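You operate a simulated robot arm through the tools that you are given. There is no shell and no other tool. Be economical: measure what you need, move in short steps, check, and stop when the job is done.

You run a simulated robot arm. Do the job below in one go: nothing can be reset, and whatever is moved stays where it is left.

JOB
Stack the carton that says "belts" from the top of the grey ink bench on top of the carton that says "hoses". Put one of the ink tins from the top of the grey ink bench in the yellow tray. Stack the white cap marked "200" from the top of the grey ink bench on top of the white cap that says "250". Take the pink roll and leave it on the glass of the light box. Take the green roll and put it on the orange pack on the top of the grey ink bench. Put the black rubber roller on the top of the grey ink bench away on the top of the blue rewinder bench. Put the pot on the top of the ink pump. Open the left drawer of the pack bench. The order is free. Set down upright: black rubber roller, pot.
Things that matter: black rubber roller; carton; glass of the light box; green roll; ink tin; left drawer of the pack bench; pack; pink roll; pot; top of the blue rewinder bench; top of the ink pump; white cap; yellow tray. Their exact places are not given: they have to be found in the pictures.

It is judged by the outcome, as a careful person would: the job done as asked, and still so three seconds after it is handed in. It fails if anything else is knocked over, pushed out of place, dropped, spilled or broken. Lids that push on must go on centred and level and be pressed home; caps that screw on are set level and turned clockwise until they are tight.

ROBOT AND FRAMES
A 6-joint arm with a two-finger gripper on a trunk, on a base that drives. Base frame: it is fixed to the floor where the robot stands at the start and does not move with it; the origin is under the middle of the robot, x ahead of it, y to its left, z up. Readings come in m, rad, newtons and seconds.
Its first joint turns from -2.897 to 2.897 rad. Places, roughly: black rubber roller (6x6x10 cm) [0.5, -1.1, 0.8]; carton [1.25, 0, 0.75]; glass of the light box (30x22 cm) [-1.02, 2.38, 0.9]; green roll (6x7x5 cm) [1.8, 0.6, 0.8]; ink tin [1.25, -1, 0.75]; left drawer of the pack bench [2.3, 3.8, 0.7]; pack [1.75, 0.5, 0.75]; pink roll (6x7x5 cm) [1, 0.3, 0.8]; pot (7x7x8 cm) [0.4, -1.7, 0.9]; top of the blue rewinder bench [-0.5, 0.9, 0.8]; top of the ink pump (17x13 cm) [-2.94, 1.9, 1.44]; white cap [1, -0.5, 0.75]; yellow tray (23x19x4 cm) [1.5, 0, 0.8]. Payload 3.43 kg.
Tool frame: the origin (TCP) lies between the finger pads and is the grasp point; the fingertips stand 0.02 m ahead of it; z points along the fingers, y is the line along which they close. The gripper opens to 0.19 m. The gripper's body begins 0.248 m behind the TCP.
Orientation is that of the tool frame in the base frame, as a unit quaternion [w, x, y, z]. With the fingers straight down and closing along the base's y, the tool's x points along the base's -x, its y along +y and its z along -z.

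CONTROLS
- The arm moves only by the tool apply_moves. Its argument "series" is a list of rows, each a list of 7 numbers: the shift along the base's x, y, z in m, then the turn, a rotation vector about the base's x, y, z in rad, then the closure, from 0 (fully open) to 1 (shut). In form: [[dx, dy, dz, ax, ay, az, gripper], ...]. A call has 1 to 12 rows; each row shifts and turns the commanded pose from where the row before left it. Each row takes 0.2 s and may step no farther than 0.05 m and 0.15 rad from the row before; otherwise, or with a gripper value out of range, the whole call is refused. A pose out of reach is approached as far as the arm can. The call stops where the force on the tool passes 40 N (or 10 N more than at its start, if that is more) or the arm is blocked; 0.2 s more then pass. Each finger travels about 0.153 m/s and halts on what it meets, pressing with about 31 N; the grip force reading is that of the motor and also rises with nothing between the fingers. The clock runs only during rows and for 0.2 s after the last one: add rows that do not move to give the fingers time. It gives the time, the measured TCP pose, the force on the tool (base axes), the opening and the grip force at its end, in the units of the frame above (readings bear some noise), with the torque about the TCP (base axes, N m) and any sound that the robot's microphone picked up, and new pictures: "show" is both (left out), scene, wrist or none.
- Cameras (640 x 400 px; columns grow to the right, rows downward): "scene" is now at [0.0315, 0.2327, 1.5952]; the picture's right is [0.42, -0.91, -0.00], its down [-0.84, -0.40, -0.36] and it looks along [0.33, 0.15, -0.93] (base axes); focal length 214 px, centre (320, 200). "wrist" rides on the gripper at [0.07, -0.008, -0.288] in the tool frame; the picture's right is [0.12, 0.99, 0.00], its down [-0.96, 0.12, -0.25] and it looks along [-0.24, 0.03, 0.97] (tool axes); focal length 261 px, centre (320, 200).
- slide_trunk(by): slides the trunk up (or, below 0, down) by that many m; the arm and the scene camera ride with it, the base frame stays. It gives what a move gives, with no picture.
- drive_base(legs): drives the robot by 1 to 6 legs, each [ahead, turn to the left] in m and rad, along the robot's own axes; the way and the turn of a leg run together, so that a leg with both is an arc; at most 1.5 m and 3.142 rad a leg. The arm and the cameras ride along, it lands a little off, and it stops where it bumps. It gives what a move gives, and a new picture of the scene camera.
- aim_head(pan, tilt): turns the head with the scene camera to pan (to the left, within 2.094 rad either way) and tilt (down, from -0.506 to 1.204), counted from straight ahead of the robot. It gives what a move gives, and a new picture of the scene camera.
- point_at(camera, pixels): for up to 12 pixels [column, row] of the newest picture of that camera ("zoom" is the newest enlarged one), the place [x, y, z] in the base frame of the surface seen there, good to about 0.002 m. It takes no simulated time.
- inspect(camera, box): a new picture of the part [left, top, right, bottom] of that camera's present view, enlarged. It takes no simulated time.
- sign_off(): hands the job in; it is judged then, once.

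Work in short steps. Measure before you move; look again where a grasp or a placing could have gone wrong, and mend it. You have 145 turns and 260 pictures in all, those below and enlarged ones among them. Open the gripper and draw the arm clear of the work before you hand the job in, unless the task says otherwise; then end with one line.

The tools are called after "Call:" as a command line: name --pt "numbers of a row" for each row, then --argument value for the rest, lists and objects as JSON in quotes. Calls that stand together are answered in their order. apply_moves: Moves the arm, as the interface text tells. Its arguments: {"type":"object","properties":{"series":{"type":"array"},"show":{"type":"string","enum":["both","scene","wrist","none"]}},"required":["series"]} The other tools are called the same way: slide_trunk (by) slides the trunk up or down; drive_base (legs) drives the base; aim_head (pan, tilt) turns the head that bears the scene camera; point_at (camera, pixels) gives the place of the surface under pixels of a picture; inspect (camera, box) takes an enlarged picture of a part of a camera's view; sign_off () hands the job in.

At the start:

```text
time: 0.0
ee_pos: [0.6148, -0.2877, 1.0649]
orientation: [0.0, 0.0, 1.0, 0.001]
wrist_force: [0.9, 0.1, -0.1]
ft_torque: [-0.01, -0.03, 0.02]
finger_gap: 0.1898
gripper_force: 0.1
trunk travel left (down, up): [-0.2, 0.24]
robot x, y, heading: [0.0, 0.0016, 0.002]
head pan, tilt: [0.438, 1.201]
```

scene: 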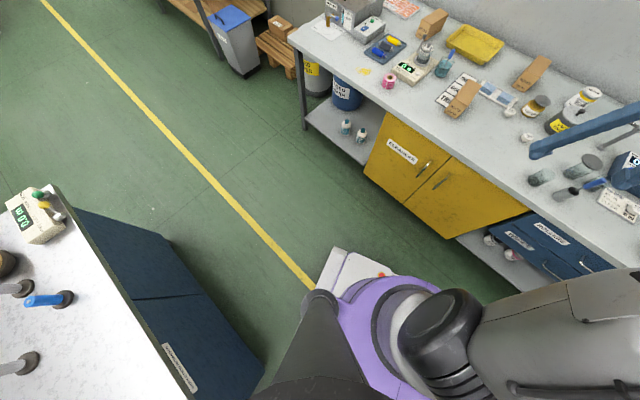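
wrist: 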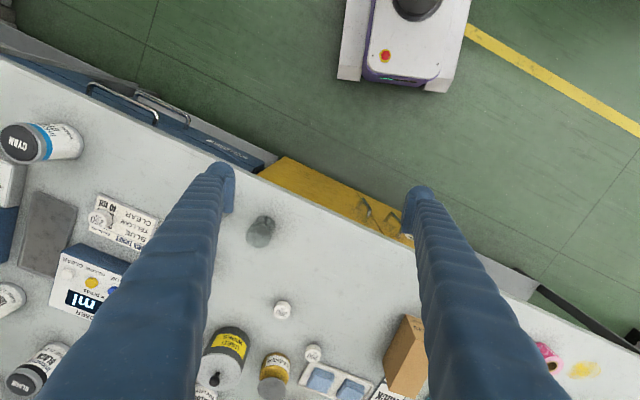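

The scene shows the ink bench diagonal on the right; I look at it with less tilt to see the whole bench.

Call:
aim_head --pan 0.0 --tilt 0.7

Call:
inspect --camera "scene" --box '[0, 0, 320, 200]'

Call:
inspect --camera "scene" --box '[320, 0, 640, 200]'

Call:
aim_head --pan -0.9 --tilt 0.8

```text
time: 0.9
ee_pos: [0.6144, -0.2867, 1.0656]
orientation: [0.0, -0.001, 1.0, 0.0]
wrist_force: [0.3, 0.1, 0.8]
ft_torque: [0.02, 0.03, 0.0]
finger_gap: 0.1899
gripper_force: 0.0
trunk travel left (down, up): [-0.2, 0.24]
robot x, y, heading: [-0.0015, 0.0009, -0.003]
head pan, tilt: [0.0, 0.7]
```

scene: 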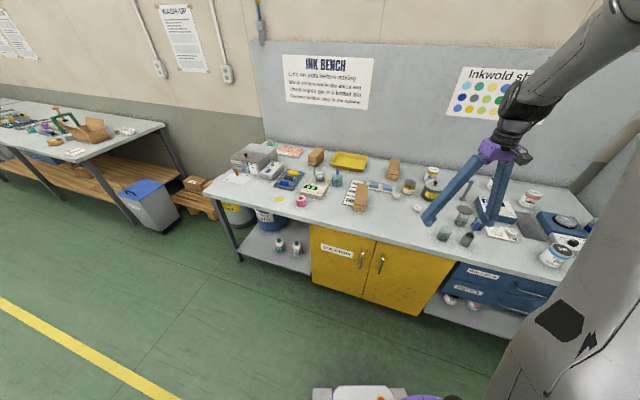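

```text
2.00 times, centred on (160, 100) of scene
```

zoom: 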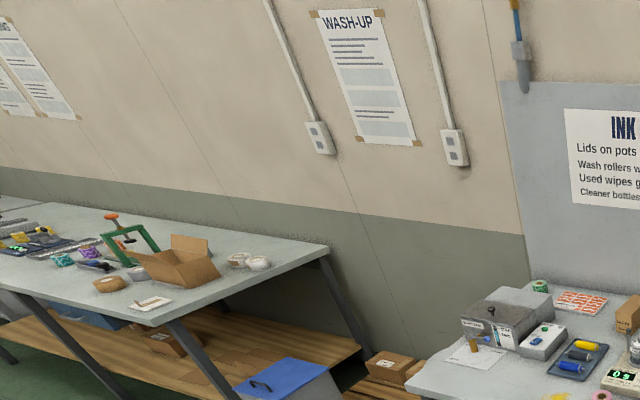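

```text
2.00 times, centred on (480, 100) of scene
```

zoom: 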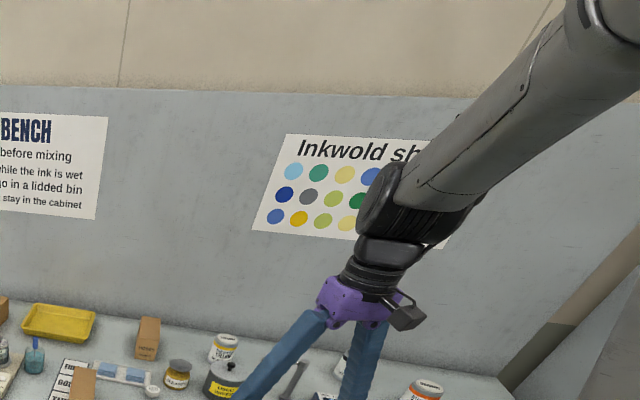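

```text
time: 2.1
ee_pos: [0.6129, -0.2882, 1.0659]
orientation: [0.0, 0.0, 1.0, 0.0]
wrist_force: [-0.2, 0.2, -1.0]
ft_torque: [-0.03, 0.01, -0.01]
finger_gap: 0.19
gripper_force: 0.0
trunk travel left (down, up): [-0.2, 0.24]
robot x, y, heading: [-0.0023, 0.0007, -0.003]
head pan, tilt: [-0.901, 0.799]
```

scene: 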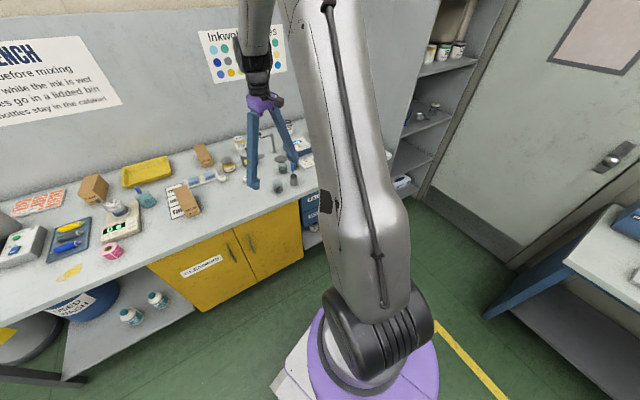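

The arm blocks the right side; I look at pan 0.1 / tilt 0.7 and enlarge both halves of the bench, then look the other ways.

Call:
aim_head --pan -0.1 --tilt 0.85

Call:
inspect --camera "scene" --box '[200, 80, 400, 205]'

Call:
inspect --camera "scene" --box '[380, 80, 580, 205]'

Call:
inspect --camera "wrist" --box '[0, 100, 320, 400]'

```text
time: 3.3
ee_pos: [0.6135, -0.2878, 1.0652]
orientation: [0.0, 0.0, 1.0, 0.0]
wrist_force: [0.2, -0.6, 0.8]
ft_torque: [0.0, -0.02, -0.01]
finger_gap: 0.1901
gripper_force: 0.0
trunk travel left (down, up): [-0.2, 0.24]
robot x, y, heading: [0.0017, -0.0021, -0.002]
head pan, tilt: [-0.099, 0.85]
```

scene: 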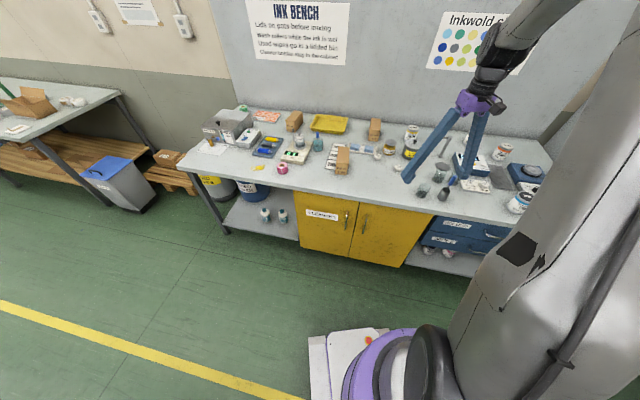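

```text
3.20 times, centred on (300, 142) of scene
```

zoom: 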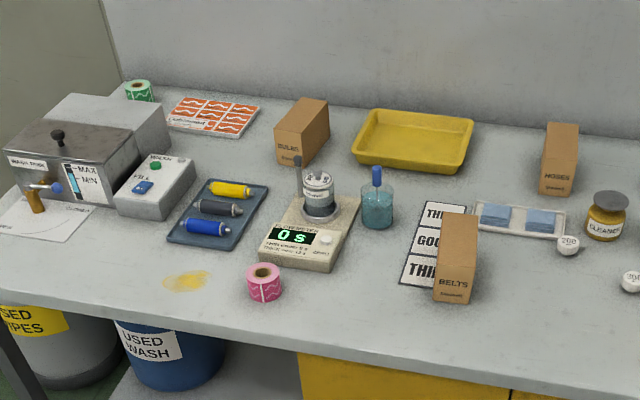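

```text
3.20 times, centred on (480, 142) of scene
```

zoom: 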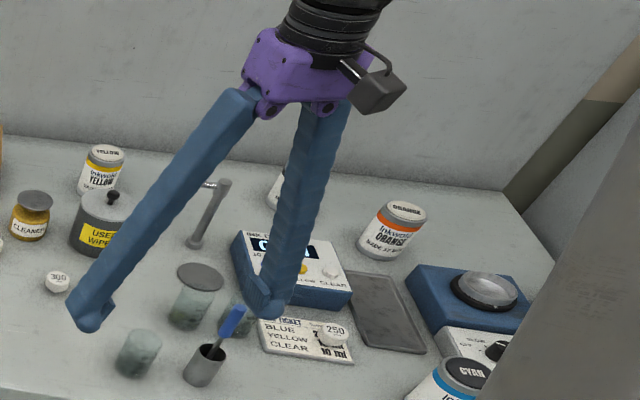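

```text
1.33 times, centred on (160, 250) of wrist
```

zoom: 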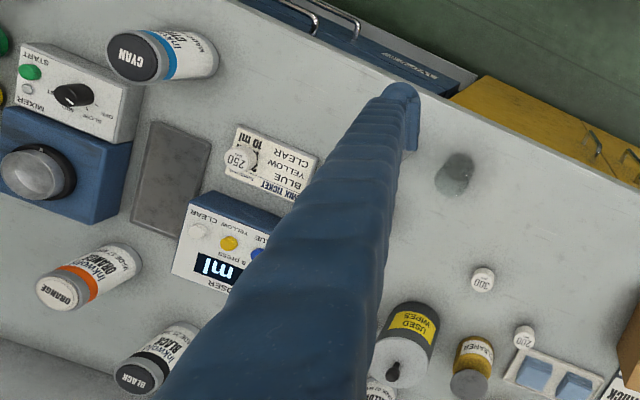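

I measure the wrist-zoom items and scene items, including the bench's front edge.

Call:
point_at --camera "zoom" --pixels '[[237, 160], [525, 332], [482, 280], [130, 55], [60, 290], [170, 160], [270, 160], [480, 70], [610, 160], [140, 375], [455, 175]]'

Call:
point_at --camera "scene" --pixels '[[218, 190], [420, 208], [294, 114], [375, 121], [345, 150], [328, 125], [283, 164], [243, 106], [266, 117], [265, 147], [248, 130], [283, 168]]'

Call:
aim_head --pan 1.2 --tilt 0.5

Call:
aim_head --pan 2.09 --tilt 0.5

Call:
aim_head --pan -1.8 --tilt 0.5

```text
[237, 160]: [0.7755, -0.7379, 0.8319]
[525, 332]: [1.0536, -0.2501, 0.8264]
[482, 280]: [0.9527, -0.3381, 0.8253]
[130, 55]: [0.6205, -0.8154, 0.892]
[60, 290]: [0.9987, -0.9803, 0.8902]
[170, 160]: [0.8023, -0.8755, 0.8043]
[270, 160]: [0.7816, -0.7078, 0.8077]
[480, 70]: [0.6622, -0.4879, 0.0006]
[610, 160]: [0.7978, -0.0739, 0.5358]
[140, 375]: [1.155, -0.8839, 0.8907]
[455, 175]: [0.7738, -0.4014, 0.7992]
```

```text
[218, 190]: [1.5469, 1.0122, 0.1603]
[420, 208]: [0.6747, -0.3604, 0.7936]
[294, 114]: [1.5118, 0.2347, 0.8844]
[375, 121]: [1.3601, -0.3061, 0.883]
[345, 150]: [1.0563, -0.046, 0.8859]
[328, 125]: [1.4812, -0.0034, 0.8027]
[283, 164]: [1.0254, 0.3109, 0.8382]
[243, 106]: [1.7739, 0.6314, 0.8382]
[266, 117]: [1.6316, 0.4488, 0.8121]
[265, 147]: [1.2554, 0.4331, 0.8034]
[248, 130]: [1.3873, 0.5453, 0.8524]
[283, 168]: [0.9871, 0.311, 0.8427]
```

```text
time: 4.7
ee_pos: [0.6152, -0.2873, 1.0652]
orientation: [0.0, 0.0, 1.0, 0.0]
wrist_force: [1.2, -0.7, -0.3]
ft_torque: [-0.01, 0.02, -0.02]
finger_gap: 0.1902
gripper_force: 0.1
trunk travel left (down, up): [-0.2, 0.24]
robot x, y, heading: [-0.001, -0.0012, -0.003]
head pan, tilt: [1.201, 0.499]
```

scene: 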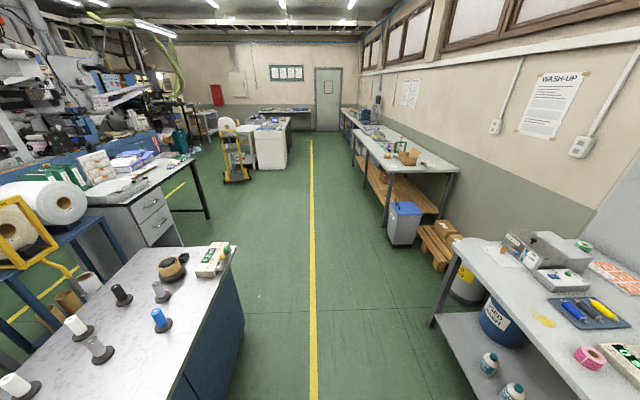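

```text
time: 5.9
ee_pos: [0.6147, -0.2877, 1.0647]
orientation: [0.0, 0.0, 1.0, 0.0]
wrist_force: [-0.3, -0.8, -0.2]
ft_torque: [0.01, 0.01, 0.0]
finger_gap: 0.19
gripper_force: 0.0
trunk travel left (down, up): [-0.2, 0.24]
robot x, y, heading: [0.0018, 0.0036, -0.001]
head pan, tilt: [2.089, 0.499]
```

scene: 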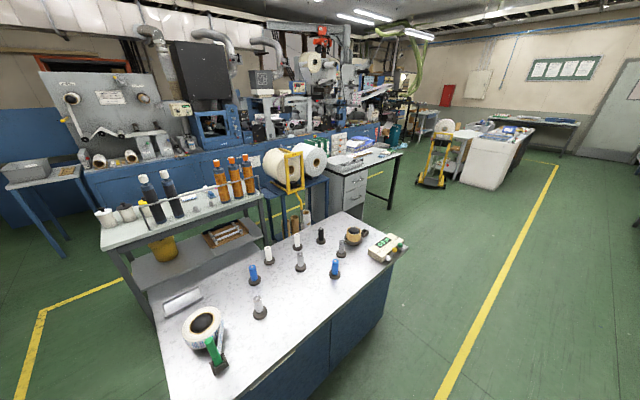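

```text
time: 9.1
ee_pos: [0.6148, -0.2868, 1.0657]
orientation: [0.0, -0.001, 1.0, 0.0]
wrist_force: [0.3, 0.3, -0.1]
ft_torque: [0.04, -0.01, 0.03]
finger_gap: 0.19
gripper_force: 0.0
trunk travel left (down, up): [-0.2, 0.24]
robot x, y, heading: [0.0023, 0.0008, 0.003]
head pan, tilt: [-1.799, 0.499]
```

scene: 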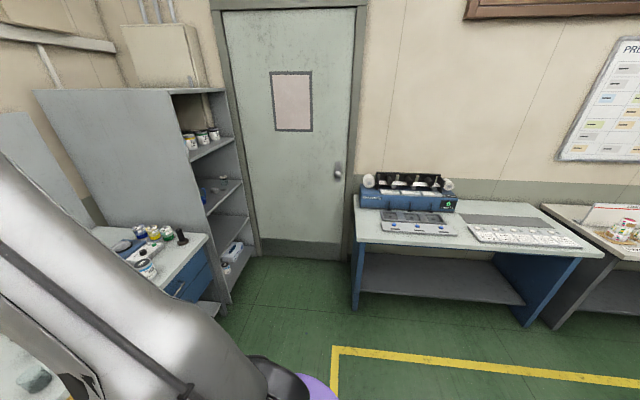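

I enlarge the shelf and roller region, and measure.

Call:
inspect --camera "scene" --box '[90, 90, 290, 300]'

Call:
point_at --camera "scene" --pixels '[[180, 232], [180, 243], [221, 178], [210, 190], [225, 192], [210, 210], [228, 140], [207, 240], [215, 95], [202, 150], [232, 248], [130, 150]]'

```text
1.90 times, centred on (190, 195) of scene
```

zoom: 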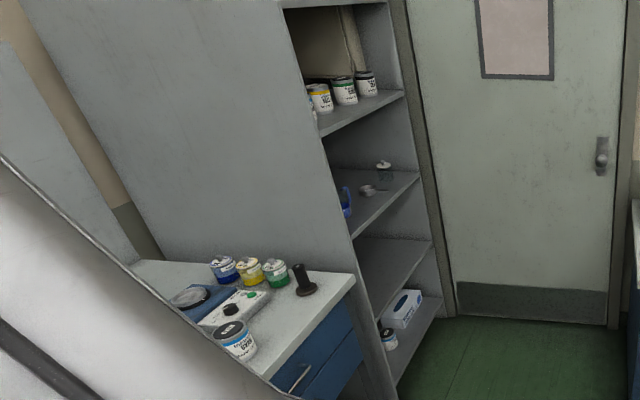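

```text
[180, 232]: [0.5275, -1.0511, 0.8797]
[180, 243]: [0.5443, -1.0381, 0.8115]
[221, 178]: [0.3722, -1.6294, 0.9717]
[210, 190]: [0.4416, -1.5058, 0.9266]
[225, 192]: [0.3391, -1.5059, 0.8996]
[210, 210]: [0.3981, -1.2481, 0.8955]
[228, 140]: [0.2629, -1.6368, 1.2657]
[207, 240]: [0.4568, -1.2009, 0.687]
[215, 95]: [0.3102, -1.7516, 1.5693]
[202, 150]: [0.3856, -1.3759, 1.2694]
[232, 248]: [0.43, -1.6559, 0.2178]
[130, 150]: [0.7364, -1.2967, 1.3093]
```

The pot stands on the mid shelf near (0.37,-1.63). Now I measure the bench's front edge and look with a steeper view.

Call:
aim_head --pan 0.1 --tilt 1.0

Call:
inspect --camera "scene" --box '[160, 20, 480, 220]'

```text
time: 11.0
ee_pos: [0.6139, -0.2871, 1.0658]
orientation: [0.0, 0.0, 1.0, 0.0]
wrist_force: [0.1, 0.1, 0.7]
ft_torque: [-0.03, -0.01, 0.0]
finger_gap: 0.1901
gripper_force: 0.0
trunk travel left (down, up): [-0.2, 0.24]
robot x, y, heading: [-0.0004, 0.0006, -0.003]
head pan, tilt: [0.099, 1.0]
```

scene: 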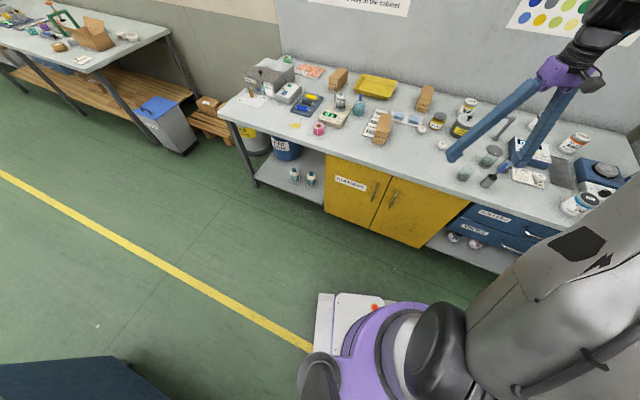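

```text
2.00 times, centred on (320, 120) of scene
```

zoom: 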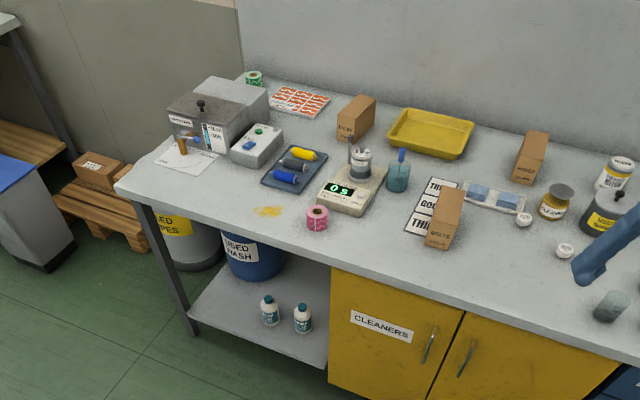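

I measure the bench corner/edge, belts/hoses cartons' top corners, tray, rolls.

Call:
point_at --camera "zoom" --pixels '[[122, 192], [330, 258], [600, 348], [440, 190], [463, 197], [456, 217], [428, 240], [526, 133], [547, 138], [530, 158], [430, 130], [317, 210]]'

Call:
point_at --camera "scene" --pixels '[[330, 293], [395, 298], [318, 345], [286, 58], [311, 70], [300, 66], [323, 73], [250, 90], [580, 143], [470, 105], [583, 208]]'

```text
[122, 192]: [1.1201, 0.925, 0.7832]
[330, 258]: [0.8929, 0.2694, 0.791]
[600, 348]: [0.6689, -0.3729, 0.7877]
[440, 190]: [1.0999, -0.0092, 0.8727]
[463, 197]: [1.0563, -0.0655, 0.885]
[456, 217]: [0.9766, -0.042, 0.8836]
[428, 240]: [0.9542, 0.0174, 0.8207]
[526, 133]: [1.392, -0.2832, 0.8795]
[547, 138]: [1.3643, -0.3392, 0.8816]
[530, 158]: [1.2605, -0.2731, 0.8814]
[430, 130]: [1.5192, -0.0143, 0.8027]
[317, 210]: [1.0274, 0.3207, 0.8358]
```

```text
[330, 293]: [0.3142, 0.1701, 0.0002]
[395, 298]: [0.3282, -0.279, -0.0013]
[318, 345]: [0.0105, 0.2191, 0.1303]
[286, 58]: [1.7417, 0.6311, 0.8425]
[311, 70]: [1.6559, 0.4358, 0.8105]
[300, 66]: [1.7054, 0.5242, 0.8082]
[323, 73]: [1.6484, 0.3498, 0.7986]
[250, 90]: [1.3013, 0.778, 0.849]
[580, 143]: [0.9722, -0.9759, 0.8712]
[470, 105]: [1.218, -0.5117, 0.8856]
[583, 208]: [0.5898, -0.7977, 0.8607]
```

The bench edge runs along (0.328,0.945), 0.755 m from me. I'll park parallel to it with the bench on my right: turn, back up, and approach at a slant.

Call:
drive_base --legs '[[0, 1.456], [-0.92, 0], [0, -0.479], [0.5, 0]]'

Call:
aim_head --pan -0.9 --tilt 1.2

```text
time: 16.1
ee_pos: [0.4035, 0.539, 1.064]
orientation: [-0.003, -0.635, 0.773, 0.002]
wrist_force: [3.4, -1.1, -0.6]
ft_torque: [0.36, 1.0, 0.03]
finger_gap: 0.1897
gripper_force: 0.0
trunk travel left (down, up): [-0.2, 0.24]
robot x, y, heading: [0.081, -0.0234, 1.349]
head pan, tilt: [0.099, 1.0]
stopped in leg 1: the robot was blocked; the commanded pose is now the measured one
```

scene: 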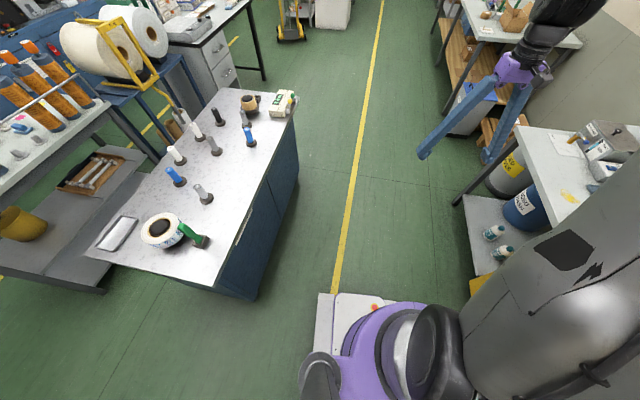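

```text
time: 17.4
ee_pos: [0.3989, 0.5415, 1.0659]
orientation: [-0.001, -0.636, 0.772, 0.0]
wrist_force: [-0.1, 0.0, 0.0]
ft_torque: [0.01, 0.03, -0.01]
finger_gap: 0.1901
gripper_force: 0.0
trunk travel left (down, up): [-0.2, 0.24]
robot x, y, heading: [0.0778, -0.025, 1.349]
head pan, tilt: [-0.901, 1.201]
```

scene: 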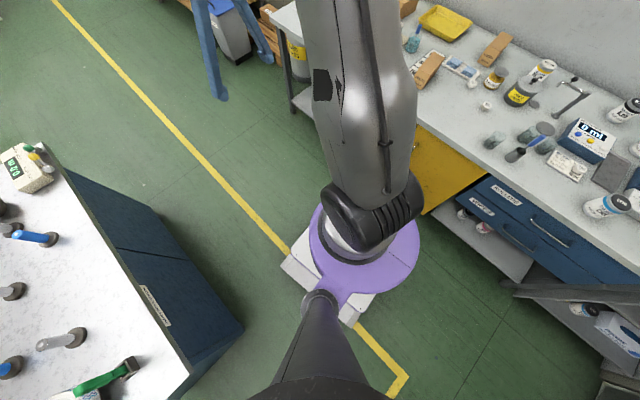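

The turn was blocked, likely by the rewinder bench behind-left. I measure the base outline and bench corner.

Call:
point_at --camera "scene" --pixels '[[284, 264], [312, 232], [348, 322], [372, 293], [415, 245], [240, 325], [185, 395], [60, 155], [310, 305], [130, 370], [70, 340], [300, 385]]'

Call:
aim_head --pan 1.2 --tilt 1.2

```text
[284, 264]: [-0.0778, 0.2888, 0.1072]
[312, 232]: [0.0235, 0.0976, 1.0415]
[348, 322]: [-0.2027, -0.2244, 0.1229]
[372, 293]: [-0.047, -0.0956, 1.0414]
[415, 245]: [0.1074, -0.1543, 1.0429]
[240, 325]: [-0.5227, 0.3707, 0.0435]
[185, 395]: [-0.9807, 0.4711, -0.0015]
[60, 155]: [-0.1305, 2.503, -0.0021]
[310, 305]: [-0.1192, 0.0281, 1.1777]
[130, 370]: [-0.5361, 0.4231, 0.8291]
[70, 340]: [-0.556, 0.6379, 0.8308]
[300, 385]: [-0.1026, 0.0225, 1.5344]
```

```text
time: 19.4
ee_pos: [0.399, 0.5411, 1.0649]
orientation: [-0.002, -0.637, 0.771, 0.0]
wrist_force: [0.5, 0.2, -0.2]
ft_torque: [-0.02, 0.02, 0.01]
finger_gap: 0.1898
gripper_force: 0.0
trunk travel left (down, up): [-0.2, 0.24]
robot x, y, heading: [0.0769, -0.0232, 1.351]
head pan, tilt: [1.201, 1.201]
```

scene: 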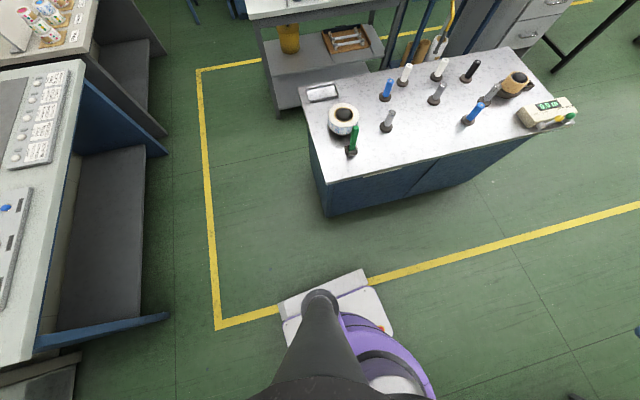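

Base half-size is about 0.27 x 0.23; nothing obvious on the left. I check right-rear.

Call:
point_at --camera "scene" --pixels '[[165, 318], [75, 355], [280, 300], [365, 270], [393, 330], [330, 215], [285, 340]]'

Call:
aim_head --pan -2.0 --tilt 1.2

```text
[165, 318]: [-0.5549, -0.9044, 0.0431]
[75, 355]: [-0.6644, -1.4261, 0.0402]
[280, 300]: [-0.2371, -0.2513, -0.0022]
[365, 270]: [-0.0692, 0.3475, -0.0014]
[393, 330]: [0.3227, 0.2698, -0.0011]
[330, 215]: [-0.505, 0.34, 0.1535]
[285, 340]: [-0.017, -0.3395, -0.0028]
```

```text
time: 22.1
ee_pos: [0.3982, 0.5396, 1.0653]
orientation: [0.0, -0.636, 0.772, 0.0]
wrist_force: [-0.8, 0.2, -0.2]
ft_torque: [-0.01, -0.01, 0.03]
finger_gap: 0.1899
gripper_force: 0.1
trunk travel left (down, up): [-0.2, 0.24]
robot x, y, heading: [0.0783, -0.0253, 1.354]
head pan, tilt: [-2.0, 1.201]
```

scene: 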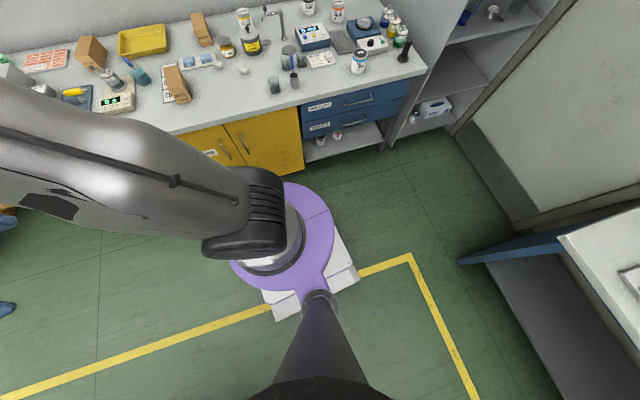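

Nothing touches the base. I try on with short legs: back up first.

Call:
drive_base --legs '[[-0.3, 0.0]]'

```text
time: 24.7
ee_pos: [0.335, 0.2484, 1.065]
orientation: [-0.001, -0.634, 0.773, -0.001]
wrist_force: [0.4, -0.8, 1.0]
ft_torque: [0.07, 0.06, 0.03]
finger_gap: 0.1899
gripper_force: 0.0
trunk travel left (down, up): [-0.2, 0.24]
robot x, y, heading: [0.0149, -0.3196, 1.343]
head pan, tilt: [-2.0, 1.201]
```

scene: 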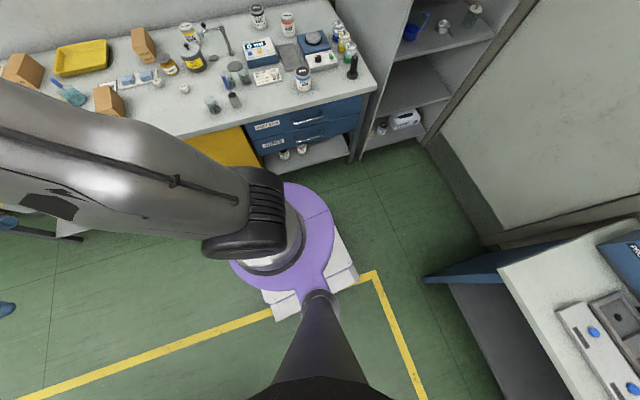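

Backing works. I back a bit more, then slant in towards the bench.

Call:
drive_base --legs '[[-0.4, 0.0], [0, -0.448], [0.697, 0], [0.35, 0.345]]'

```text
time: 37.2
ee_pos: [0.9035, 0.6745, 1.0651]
orientation: [-0.001, -0.596, 0.803, 0.0]
wrist_force: [-0.4, 0.3, -0.4]
ft_torque: [-0.02, 0.07, -0.03]
finger_gap: 0.19
gripper_force: 0.0
trunk travel left (down, up): [-0.2, 0.24]
robot x, y, heading: [0.5396, 0.1397, 1.244]
head pan, tilt: [-2.0, 1.201]
```

scene: 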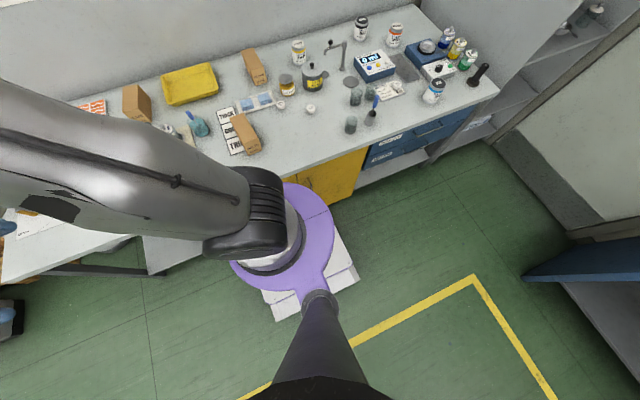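

Parked at u≈0.31, v≈0.46. I enlarge the bench from here to measure the cartons, caps, yellow tin and tray.

Call:
inspect --camera "scene" --box '[130, 30, 340, 165]'

Call:
point_at --camera "zoom" --pixels '[[308, 255], [338, 252], [384, 358], [352, 364], [340, 57], [372, 55], [405, 150], [376, 160], [460, 222], [500, 35], [530, 34], [515, 50]]'

```text
2.96 times, centred on (235, 98) of scene
```

zoom: 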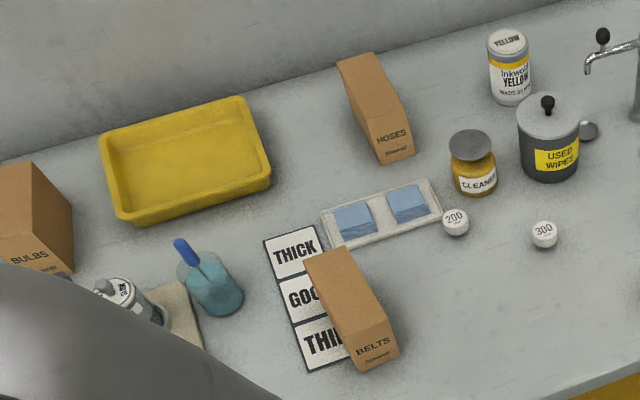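

```text
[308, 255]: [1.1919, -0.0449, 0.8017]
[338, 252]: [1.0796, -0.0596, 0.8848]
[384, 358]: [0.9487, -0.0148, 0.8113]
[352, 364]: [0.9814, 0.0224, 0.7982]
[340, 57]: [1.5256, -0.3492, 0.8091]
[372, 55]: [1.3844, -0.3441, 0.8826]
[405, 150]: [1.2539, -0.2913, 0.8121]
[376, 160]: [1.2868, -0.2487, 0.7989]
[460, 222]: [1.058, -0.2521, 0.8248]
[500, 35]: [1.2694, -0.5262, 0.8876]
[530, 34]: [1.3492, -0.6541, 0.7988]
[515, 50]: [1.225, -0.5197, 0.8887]
```

I measure the carton top faces' corners (just inside), tin lid edges and cap.

Call:
point_at --camera "zoom" --pixels '[[311, 260], [340, 252], [386, 325], [355, 341], [343, 65], [370, 57], [407, 133], [384, 142], [443, 216], [467, 216], [489, 40], [527, 40]]'

Call:
point_at --camera "zoom" --pixels '[[103, 145], [240, 98], [268, 165], [120, 212], [510, 28], [510, 55], [190, 160], [150, 175], [225, 145], [456, 207], [456, 226], [440, 240]]'

```text
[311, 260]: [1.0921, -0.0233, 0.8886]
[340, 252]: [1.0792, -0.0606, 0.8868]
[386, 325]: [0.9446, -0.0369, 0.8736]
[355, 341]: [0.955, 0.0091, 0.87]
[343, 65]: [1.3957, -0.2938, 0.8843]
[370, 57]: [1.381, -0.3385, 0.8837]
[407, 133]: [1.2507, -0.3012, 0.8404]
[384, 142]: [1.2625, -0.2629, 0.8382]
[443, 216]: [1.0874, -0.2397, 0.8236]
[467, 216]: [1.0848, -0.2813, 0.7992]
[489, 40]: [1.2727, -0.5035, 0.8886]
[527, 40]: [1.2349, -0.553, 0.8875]
```

```text
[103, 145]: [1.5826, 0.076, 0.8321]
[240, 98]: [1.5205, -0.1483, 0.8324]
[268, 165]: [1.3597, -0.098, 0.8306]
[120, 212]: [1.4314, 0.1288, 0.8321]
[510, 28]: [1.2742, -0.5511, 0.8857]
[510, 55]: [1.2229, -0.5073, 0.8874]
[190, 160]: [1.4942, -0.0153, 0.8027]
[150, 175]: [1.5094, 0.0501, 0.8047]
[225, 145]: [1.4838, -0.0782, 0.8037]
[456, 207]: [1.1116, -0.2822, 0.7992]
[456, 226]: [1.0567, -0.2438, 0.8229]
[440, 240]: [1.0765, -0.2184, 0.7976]
```

Belts carton centre ≈(1.022,-0.029), axis angle -0.207; hoses centre ≈(1.324,-0.300). I swing the tool above the belts carton with turn -1.48 for the fingers to close across it.

Call:
apply_moves --pt "0.0079 -0.0467 0 0 0 -0.0989 0.3" --pt "0.0079 -0.0467 0 0 0 -0.0989 0.3" --pt "0.0079 -0.0467 0 0 0 -0.0989 0.3" --pt "0.0079 -0.0467 0 0 0 -0.0989 0.3" --pt "0.0079 -0.0467 0 0 0 -0.0989 0.3" --pt "0.0079 -0.0467 0 0 0 -0.0989 0.3" --pt "0.0079 -0.0467 0 0 0 -0.0989 0.3" --pt "0.0079 -0.0467 0 0 0 -0.0989 0.3" --pt "0.0079 -0.0467 0 0 0 -0.0989 0.3" --pt "0.0079 -0.0467 0 0 0 -0.0989 0.3" --pt "0.0079 -0.0467 0 0 0 -0.0989 0.3" --pt "0.0079 -0.0467 0 0 0 -0.0989 0.3" --show "none"

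Call:
apply_moves --pt "0.0079 -0.0467 0 0 0 -0.0989 0.3" --pt "0.0079 -0.0467 0 0 0 -0.0989 0.3" --pt "0.0079 -0.0467 0 0 0 -0.0989 0.3" --pt "0 0 0 0 0 0 0.3" --show "wrist"

```text
time: 39.8
ee_pos: [0.9987, 0.1128, 1.0669]
orientation: [-0.001, -0.044, 0.999, 0.0]
wrist_force: [-0.3, -0.6, 0.0]
ft_torque: [-0.01, -0.03, -0.01]
finger_gap: 0.1333
gripper_force: 0.0
trunk travel left (down, up): [-0.2, 0.24]
robot x, y, heading: [0.537, 0.141, 1.247]
head pan, tilt: [-2.0, 1.201]
```

```text
time: 40.8
ee_pos: [1.0203, -0.0261, 1.0682]
orientation: [-0.001, 0.103, 0.995, 0.001]
wrist_force: [0.6, 0.6, 0.3]
ft_torque: [0.0, 0.07, -0.01]
finger_gap: 0.1329
gripper_force: 0.1
trunk travel left (down, up): [-0.2, 0.24]
robot x, y, heading: [0.5396, 0.1404, 1.248]
head pan, tilt: [-2.0, 1.201]
```

wrist: 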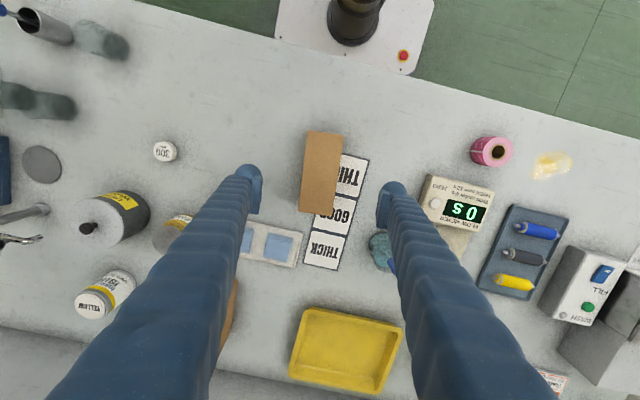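

I measure the belts carton's top corners in the wrist picture.

Call:
point_at --camera "wrist" --pixels '[[309, 134], [341, 136], [333, 211], [302, 208], [322, 172], [165, 152], [225, 245], [238, 290], [346, 350]]'

```text
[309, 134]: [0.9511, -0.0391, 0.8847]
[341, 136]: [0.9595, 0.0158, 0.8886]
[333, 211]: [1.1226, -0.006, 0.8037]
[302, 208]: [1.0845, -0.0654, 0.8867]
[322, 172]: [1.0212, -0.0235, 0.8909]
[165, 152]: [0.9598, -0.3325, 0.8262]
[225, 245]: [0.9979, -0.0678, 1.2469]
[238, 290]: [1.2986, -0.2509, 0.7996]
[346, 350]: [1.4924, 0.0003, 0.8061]
```

Centred at (1.022,-0.025). Descend to TCP z 0.86 and grip.

Call:
apply_moves --pt "0 0 -0.05 0 0 0 0.3" --pt "0.001 0.001 -0.05 0 0 0 0.3" --pt "0 0 -0.05 0 0 0 0.3" --pt "0 0 -0.05 0 0 0 0.3" --pt "0 0 -0.008 0 0 0 0.3" --pt "0 0 0 0 0 0 0.6" --pt "0 0 0 0 0 0 0.8" --pt "0 0 0 0 0 0 0.8" --pt "0 0 0 0 0 0 0.8" --show "wrist"

```text
time: 42.8
ee_pos: [1.0204, -0.0251, 0.8584]
orientation: [-0.001, 0.103, 0.995, 0.0]
wrist_force: [-0.9, 1.7, 3.5]
ft_torque: [0.3, 0.32, -0.03]
finger_gap: 0.0658
gripper_force: 31.3
trunk travel left (down, up): [-0.2, 0.24]
robot x, y, heading: [0.5399, 0.1386, 1.241]
head pan, tilt: [-2.0, 1.201]
```

wrist: 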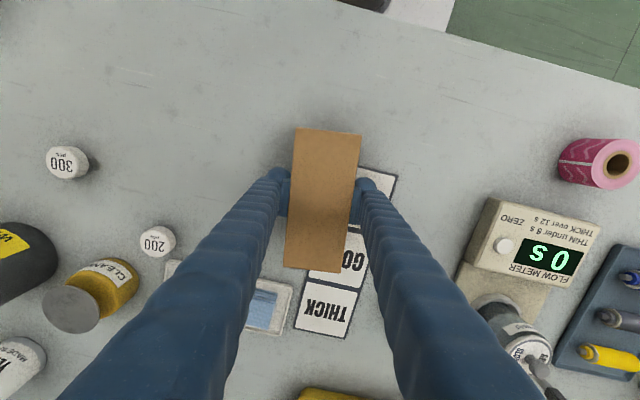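

Gripped (gap 0.066). Lift 0.16 and move above the hoses carton.

Call:
apply_moves --pt "0 0 0.04 0 0 0 0.8" --pt "0 0 0.05 0 0 0 0.8" --pt "0 0 0.05 0 0 0 0.8" --pt "0.0335 -0.0303 0.004 0 0 -0.006 0.8" --pt "0.0335 -0.0303 0.004 0 0 -0.006 0.8" --pt "0.0335 -0.0303 0.004 0 0 -0.006 0.8" --pt "0.0335 -0.0303 0.004 0 0 -0.006 0.8" --pt "0.0335 -0.0303 0.004 0 0 -0.006 0.8" --pt "0.0335 -0.0303 0 0 0 -0.006 0.8" --pt "0.0335 -0.0303 0 0 0 -0.006 0.8" --pt "0 0 0 0 0 0 0.8"

```text
time: 45.2
ee_pos: [1.2574, -0.2394, 1.018]
orientation: [-0.002, 0.125, 0.992, 0.0]
wrist_force: [0.4, -0.4, -0.4]
ft_torque: [0.06, 0.08, -0.02]
finger_gap: 0.0379
gripper_force: 0.1
trunk travel left (down, up): [-0.2, 0.24]
robot x, y, heading: [0.5386, 0.1433, 1.246]
head pan, tilt: [-2.0, 1.201]
```

scene: 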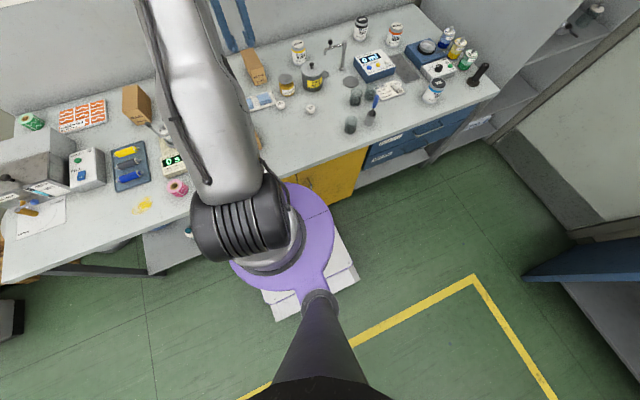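
wrist: 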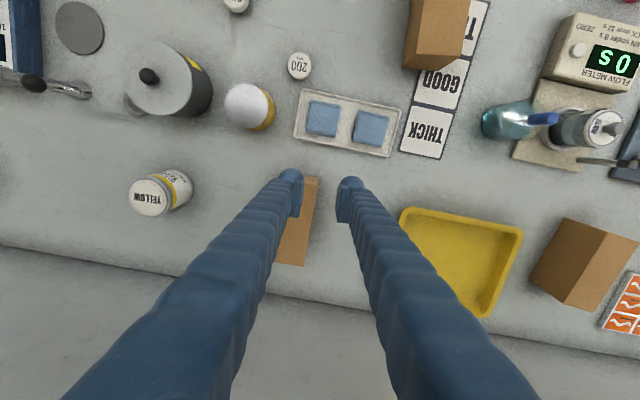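

The grip slipped: gap 0.038, carton still near its place (top of wrist picture). I go back above it and look.

Call:
apply_moves --pt "-0.0335 0.0303 0 0 0 0.006 0.4" --pt "-0.0335 0.0303 0.01 0 0 0.006 0.4" --pt "-0.0335 0.0303 0.01 0 0 0.006 0.4" --pt "-0.0335 0.0303 0.01 0 0 0.006 0.4" --pt "-0.0335 0.0303 0.01 0 0 0.006 0.4" --pt "-0.0335 0.0303 0.01 0 0 0.006 0.4" --pt "-0.0335 0.0303 0 0 0 0.006 0.4" --pt "0 0 0 0 0 0 0.4" --show "wrist"

```text
time: 47.0
ee_pos: [1.0206, -0.0255, 1.0684]
orientation: [-0.002, 0.104, 0.995, 0.0]
wrist_force: [-0.5, 0.4, 0.6]
ft_torque: [-0.03, -0.11, -0.02]
finger_gap: 0.1142
gripper_force: 0.1
trunk travel left (down, up): [-0.2, 0.24]
robot x, y, heading: [0.5438, 0.1389, 1.246]
head pan, tilt: [-2.0, 1.201]
```

wrist: 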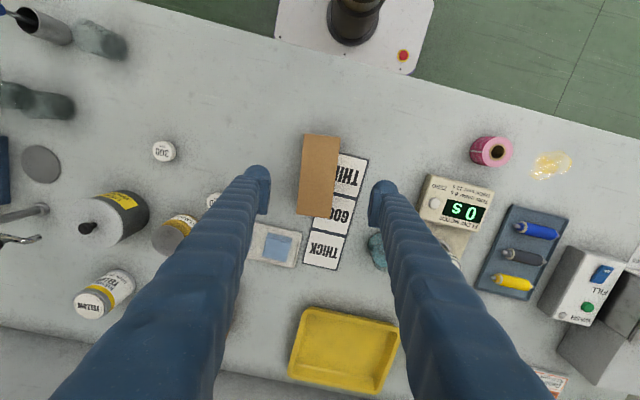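

Still upright, moved slightly. Measure again and re-grip with full closure.

Call:
point_at --camera "wrist" --pixels '[[306, 138], [337, 140], [330, 210], [300, 210], [319, 175]]'

```text
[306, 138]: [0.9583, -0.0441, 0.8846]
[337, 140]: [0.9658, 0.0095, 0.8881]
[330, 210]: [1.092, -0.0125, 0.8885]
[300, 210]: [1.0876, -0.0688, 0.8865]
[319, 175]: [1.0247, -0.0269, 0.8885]
```

Call:
apply_moves --pt "0.005 -0.003 -0.05 0 0 0.025 0.4" --pt "0 0 -0.05 0 0 0 0.4" --pt "0 0 -0.05 0 0 0 0.4" --pt "0 0 -0.05 0 0 0 0.4" --pt "0 0 -0.024 0 0 0 0.4" --pt "0 0 0 0 0 0 1" --pt "0 0 0 0 0 0 1" --pt "0 0 0 0 0 0 1" --pt "0 0 0 0 0 0 1" --pt "0 0 0 0 0 0 1" --show "none"

Call:
apply_moves --pt "0 0 0.01 0 0 0 1" --pt "0 0 0.02 0 0 0 1" --pt "0 0 0.02 0 0 0 1" --pt "0 0 0.02 0 0 0 1" --pt "0 0 0 0 0 0 1" --show "wrist"

```text
refused: row 1 steps farther than a row can; nothing moved
```

```text
time: 48.2
ee_pos: [1.0216, -0.0263, 1.1384]
orientation: [0.0, 0.104, 0.995, 0.0]
wrist_force: [-0.4, 0.7, 1.4]
ft_torque: [-0.01, -0.01, 0.0]
finger_gap: 0.0
gripper_force: 30.8
trunk travel left (down, up): [-0.2, 0.24]
robot x, y, heading: [0.5416, 0.1397, 1.244]
head pan, tilt: [-2.0, 1.201]
```

wrist: 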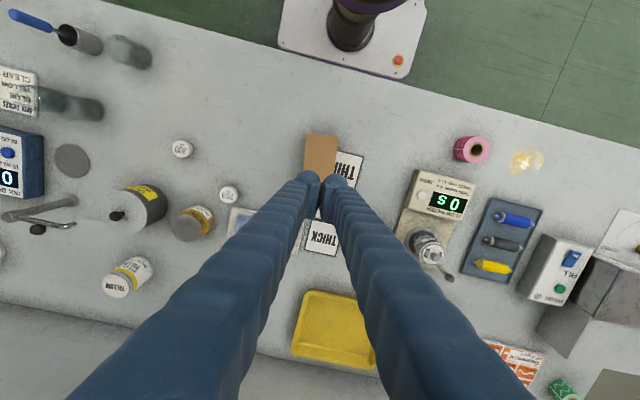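

The first row was refused (step too long), harmless. I open and descend properly with smaller rows.

Call:
apply_moves --pt "0.005 -0.003 0 0 0 0.025 0.4" --pt "0 0 -0.049 0 0 0 0.4" --pt "0 0 -0.049 0 0 0 0.4" --pt "0 0 -0.049 0 0 0 0.4" --pt "0 0 -0.049 0 0 0 0.4" --pt "0 0 -0.049 0 0 0 0.4" --pt "0 0 -0.048 0 0 0 0.4" --pt "0 0 0 0 0 0 0.6" --pt "0 0 0 0 0 0 1" --pt "0 0 0 0 0 0 1" --pt "0 0 0 0 0 0 1" --pt "0 0 0 0 0 0 1" --show "none"

Call:
apply_moves --pt "0 0 0.01 0 0 0 1" --pt "0 0 0.02 0 0 0 1" --pt "0 0 0.02 0 0 0 1" --pt "0 0 0.02 0 0 0 1" --pt "0 0 0 0 0 0 1" --show "wrist"

```text
time: 50.8
ee_pos: [1.0242, -0.029, 0.8462]
orientation: [-0.002, 0.092, 0.996, 0.0]
wrist_force: [-4.1, 4.4, 16.2]
ft_torque: [0.46, 0.05, 0.04]
finger_gap: 0.0659
gripper_force: 30.8
trunk travel left (down, up): [-0.2, 0.24]
robot x, y, heading: [0.5423, 0.1379, 1.247]
head pan, tilt: [-2.0, 1.201]
```

```text
time: 52.0
ee_pos: [1.0252, -0.0289, 0.9155]
orientation: [-0.001, 0.093, 0.996, 0.0]
wrist_force: [-0.5, -0.2, -3.5]
ft_torque: [-0.02, -0.05, -0.03]
finger_gap: 0.0658
gripper_force: 31.3
trunk travel left (down, up): [-0.2, 0.24]
robot x, y, heading: [0.54, 0.1368, 1.25]
head pan, tilt: [-2.0, 1.201]
```

wrist: 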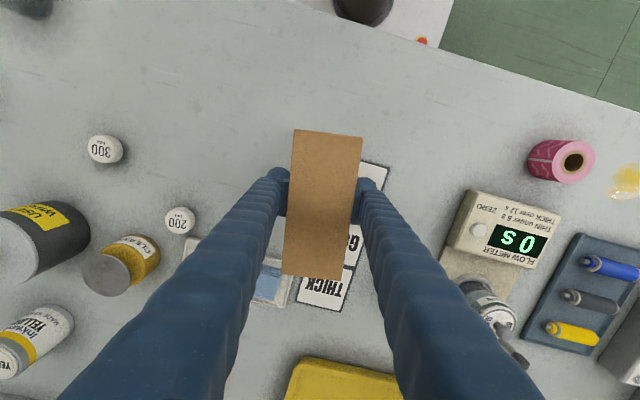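

Held firmly now (weight 3.5 N). Lift to 1.005 and re-measure the hoses carton's top from the scene.

Call:
apply_moves --pt "0 0 0.03 0 0 0 1" --pt "0 0 0.03 0 0 0 1" --pt "0 0 0.03 0 0 0 1" --pt "0 0 0.0 0 0 0 1" --show "none"

Call:
inspect --camera "scene" --box '[220, 30, 300, 80]'

```text
time: 53.0
ee_pos: [1.0267, -0.03, 1.0071]
orientation: [-0.002, 0.092, 0.996, 0.0]
wrist_force: [-1.2, -1.3, -2.7]
ft_torque: [-0.03, -0.09, -0.01]
finger_gap: 0.0659
gripper_force: 30.9
trunk travel left (down, up): [-0.2, 0.24]
robot x, y, heading: [0.538, 0.1422, 1.248]
head pan, tilt: [-2.0, 1.201]
```

```text
8.00 times, centred on (260, 55) of scene
```

zoom: 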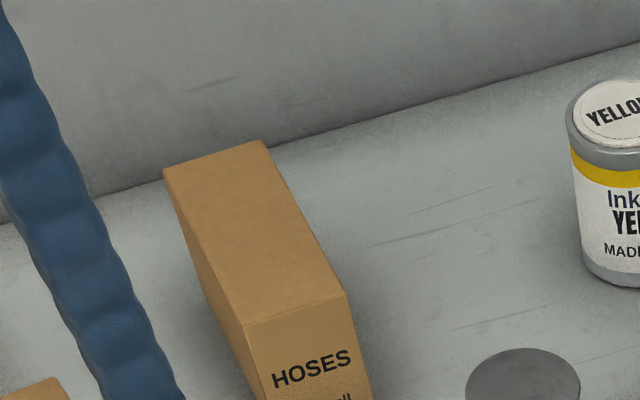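

Call:
point_at --camera "zoom" --pixels '[[168, 175], [262, 147], [340, 288], [246, 317], [255, 235], [214, 160], [293, 302]]'

```text
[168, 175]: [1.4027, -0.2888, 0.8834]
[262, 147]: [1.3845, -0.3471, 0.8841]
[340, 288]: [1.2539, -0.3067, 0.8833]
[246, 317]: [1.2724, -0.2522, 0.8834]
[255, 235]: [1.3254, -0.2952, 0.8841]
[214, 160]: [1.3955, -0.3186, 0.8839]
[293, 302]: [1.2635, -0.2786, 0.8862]
```

Hoses centre (1.328,-0.299), axis -0.29. Move above it with turn -0.10.

Call:
apply_moves --pt "0.0334 -0.0299 0 0 0 -0.0113 1" --pt "0.0334 -0.0299 0 0 0 -0.0113 1" --pt "0.0334 -0.0299 0 0 0 -0.0113 1" --pt "0.0334 -0.0299 0 0 0 -0.0113 1" --pt "0.0334 -0.0299 0 0 0 -0.0113 1" --pt "0.0334 -0.0299 0 0 0 -0.0113 1" --pt "0.0334 -0.0299 0 0 0 -0.0113 1" --pt "0.0334 -0.0299 0 0 0 -0.0113 1" --pt "0.0334 -0.0299 0 0 0 -0.0113 1" --pt "0 0 0 0 0 0 1" --show "wrist"

Call:
inspect --camera "scene" --box '[200, 10, 360, 110]'

```text
time: 55.2
ee_pos: [1.3263, -0.2994, 1.0038]
orientation: [-0.002, 0.143, 0.99, 0.0]
wrist_force: [1.7, 0.4, -4.3]
ft_torque: [0.0, 0.09, 0.06]
finger_gap: 0.0657
gripper_force: 31.1
trunk travel left (down, up): [-0.2, 0.24]
robot x, y, heading: [0.5385, 0.1398, 1.246]
head pan, tilt: [-2.0, 1.201]
```

wrist: 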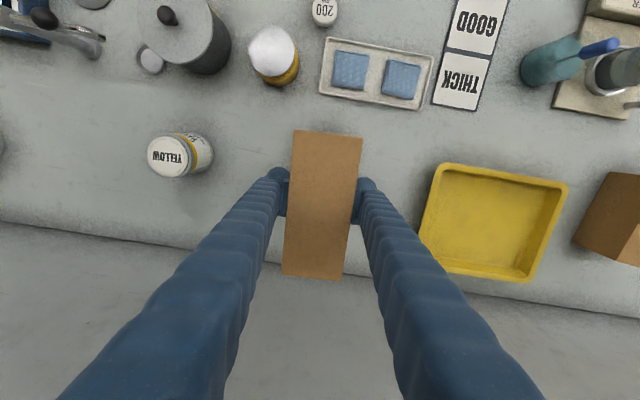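

```text
4.00 times, centred on (280, 60) of scene
```

zoom: 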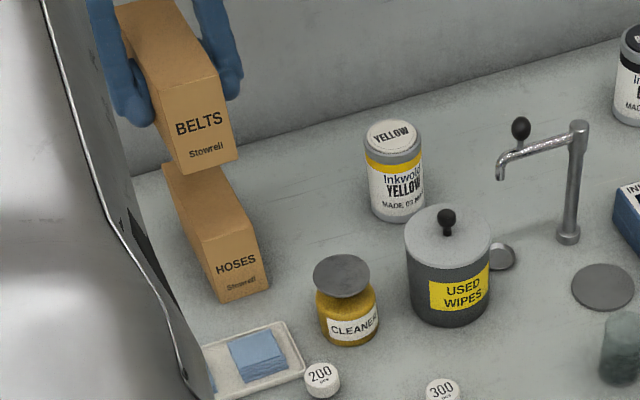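

Aligned. Lower 0.068, then creep until contact.

Call:
apply_moves --pt "0.001 0 -0.03 0 0 0 1" --pt "0 0 -0.03 0 0 0 1" --pt "0 0 -0.008 0 0 0 1" --pt "0 0 -0.003 0 0 0 1" --pt "0 0 0 0 0 0 1" --show "none"

Call:
inspect --camera "scene" --box '[200, 10, 300, 75]'

```text
time: 56.4
ee_pos: [1.3272, -0.2995, 0.9329]
orientation: [-0.001, 0.142, 0.99, 0.0]
wrist_force: [0.7, 0.0, -3.5]
ft_torque: [0.04, 0.01, 0.02]
finger_gap: 0.0656
gripper_force: 31.3
trunk travel left (down, up): [-0.2, 0.24]
robot x, y, heading: [0.5413, 0.1381, 1.246]
head pan, tilt: [-2.0, 1.201]
```

```text
6.15 times, centred on (250, 42) of scene
```

zoom: 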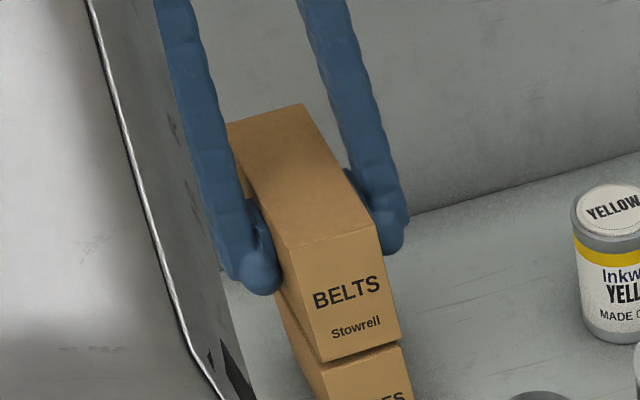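

Almost touching. Creep down a few mm, then open.

Call:
apply_moves --pt "0 0 -0.002 0 0 0 1" --pt "0 0 -0.002 0 0 0 1" --pt "0 0 0 0 0 0 1" --show "none"

```text
time: 57.2
ee_pos: [1.3275, -0.2985, 0.9298]
orientation: [0.0, 0.142, 0.99, 0.0]
wrist_force: [-0.2, -0.3, -3.0]
ft_torque: [-0.01, 0.01, -0.03]
finger_gap: 0.0657
gripper_force: 30.9
trunk travel left (down, up): [-0.2, 0.24]
robot x, y, heading: [0.5377, 0.1392, 1.25]
head pan, tilt: [-2.0, 1.201]
```

Call:
apply_moves --pt "0 0 -0.0015 0 0 0 1" --pt "0 0 -0.0015 0 0 0 1" --pt "0 0 -0.001 0 0 0 1" --pt "0 0 0 0 0 0 1" --show "none"

Call:
inspect --camera "scene" --box '[225, 40, 275, 75]'

```text
time: 58.2
ee_pos: [1.3286, -0.2992, 0.929]
orientation: [0.001, 0.141, 0.99, 0.0]
wrist_force: [0.6, -0.5, 16.6]
ft_torque: [-0.51, 0.28, -0.03]
finger_gap: 0.0655
gripper_force: 31.5
trunk travel left (down, up): [-0.2, 0.24]
robot x, y, heading: [0.5406, 0.138, 1.246]
head pan, tilt: [-2.0, 1.201]
```

```text
11.43 times, centred on (250, 58) of scene
```

zoom: 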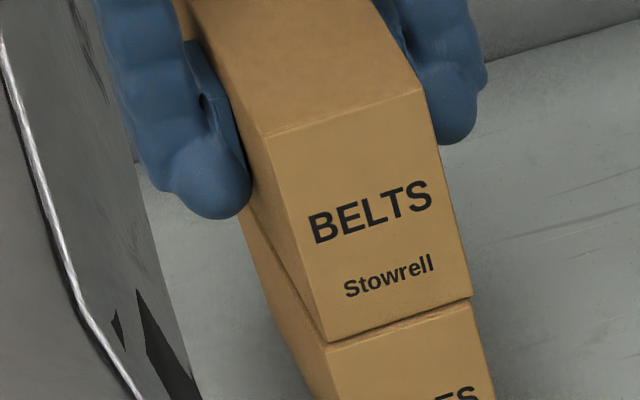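

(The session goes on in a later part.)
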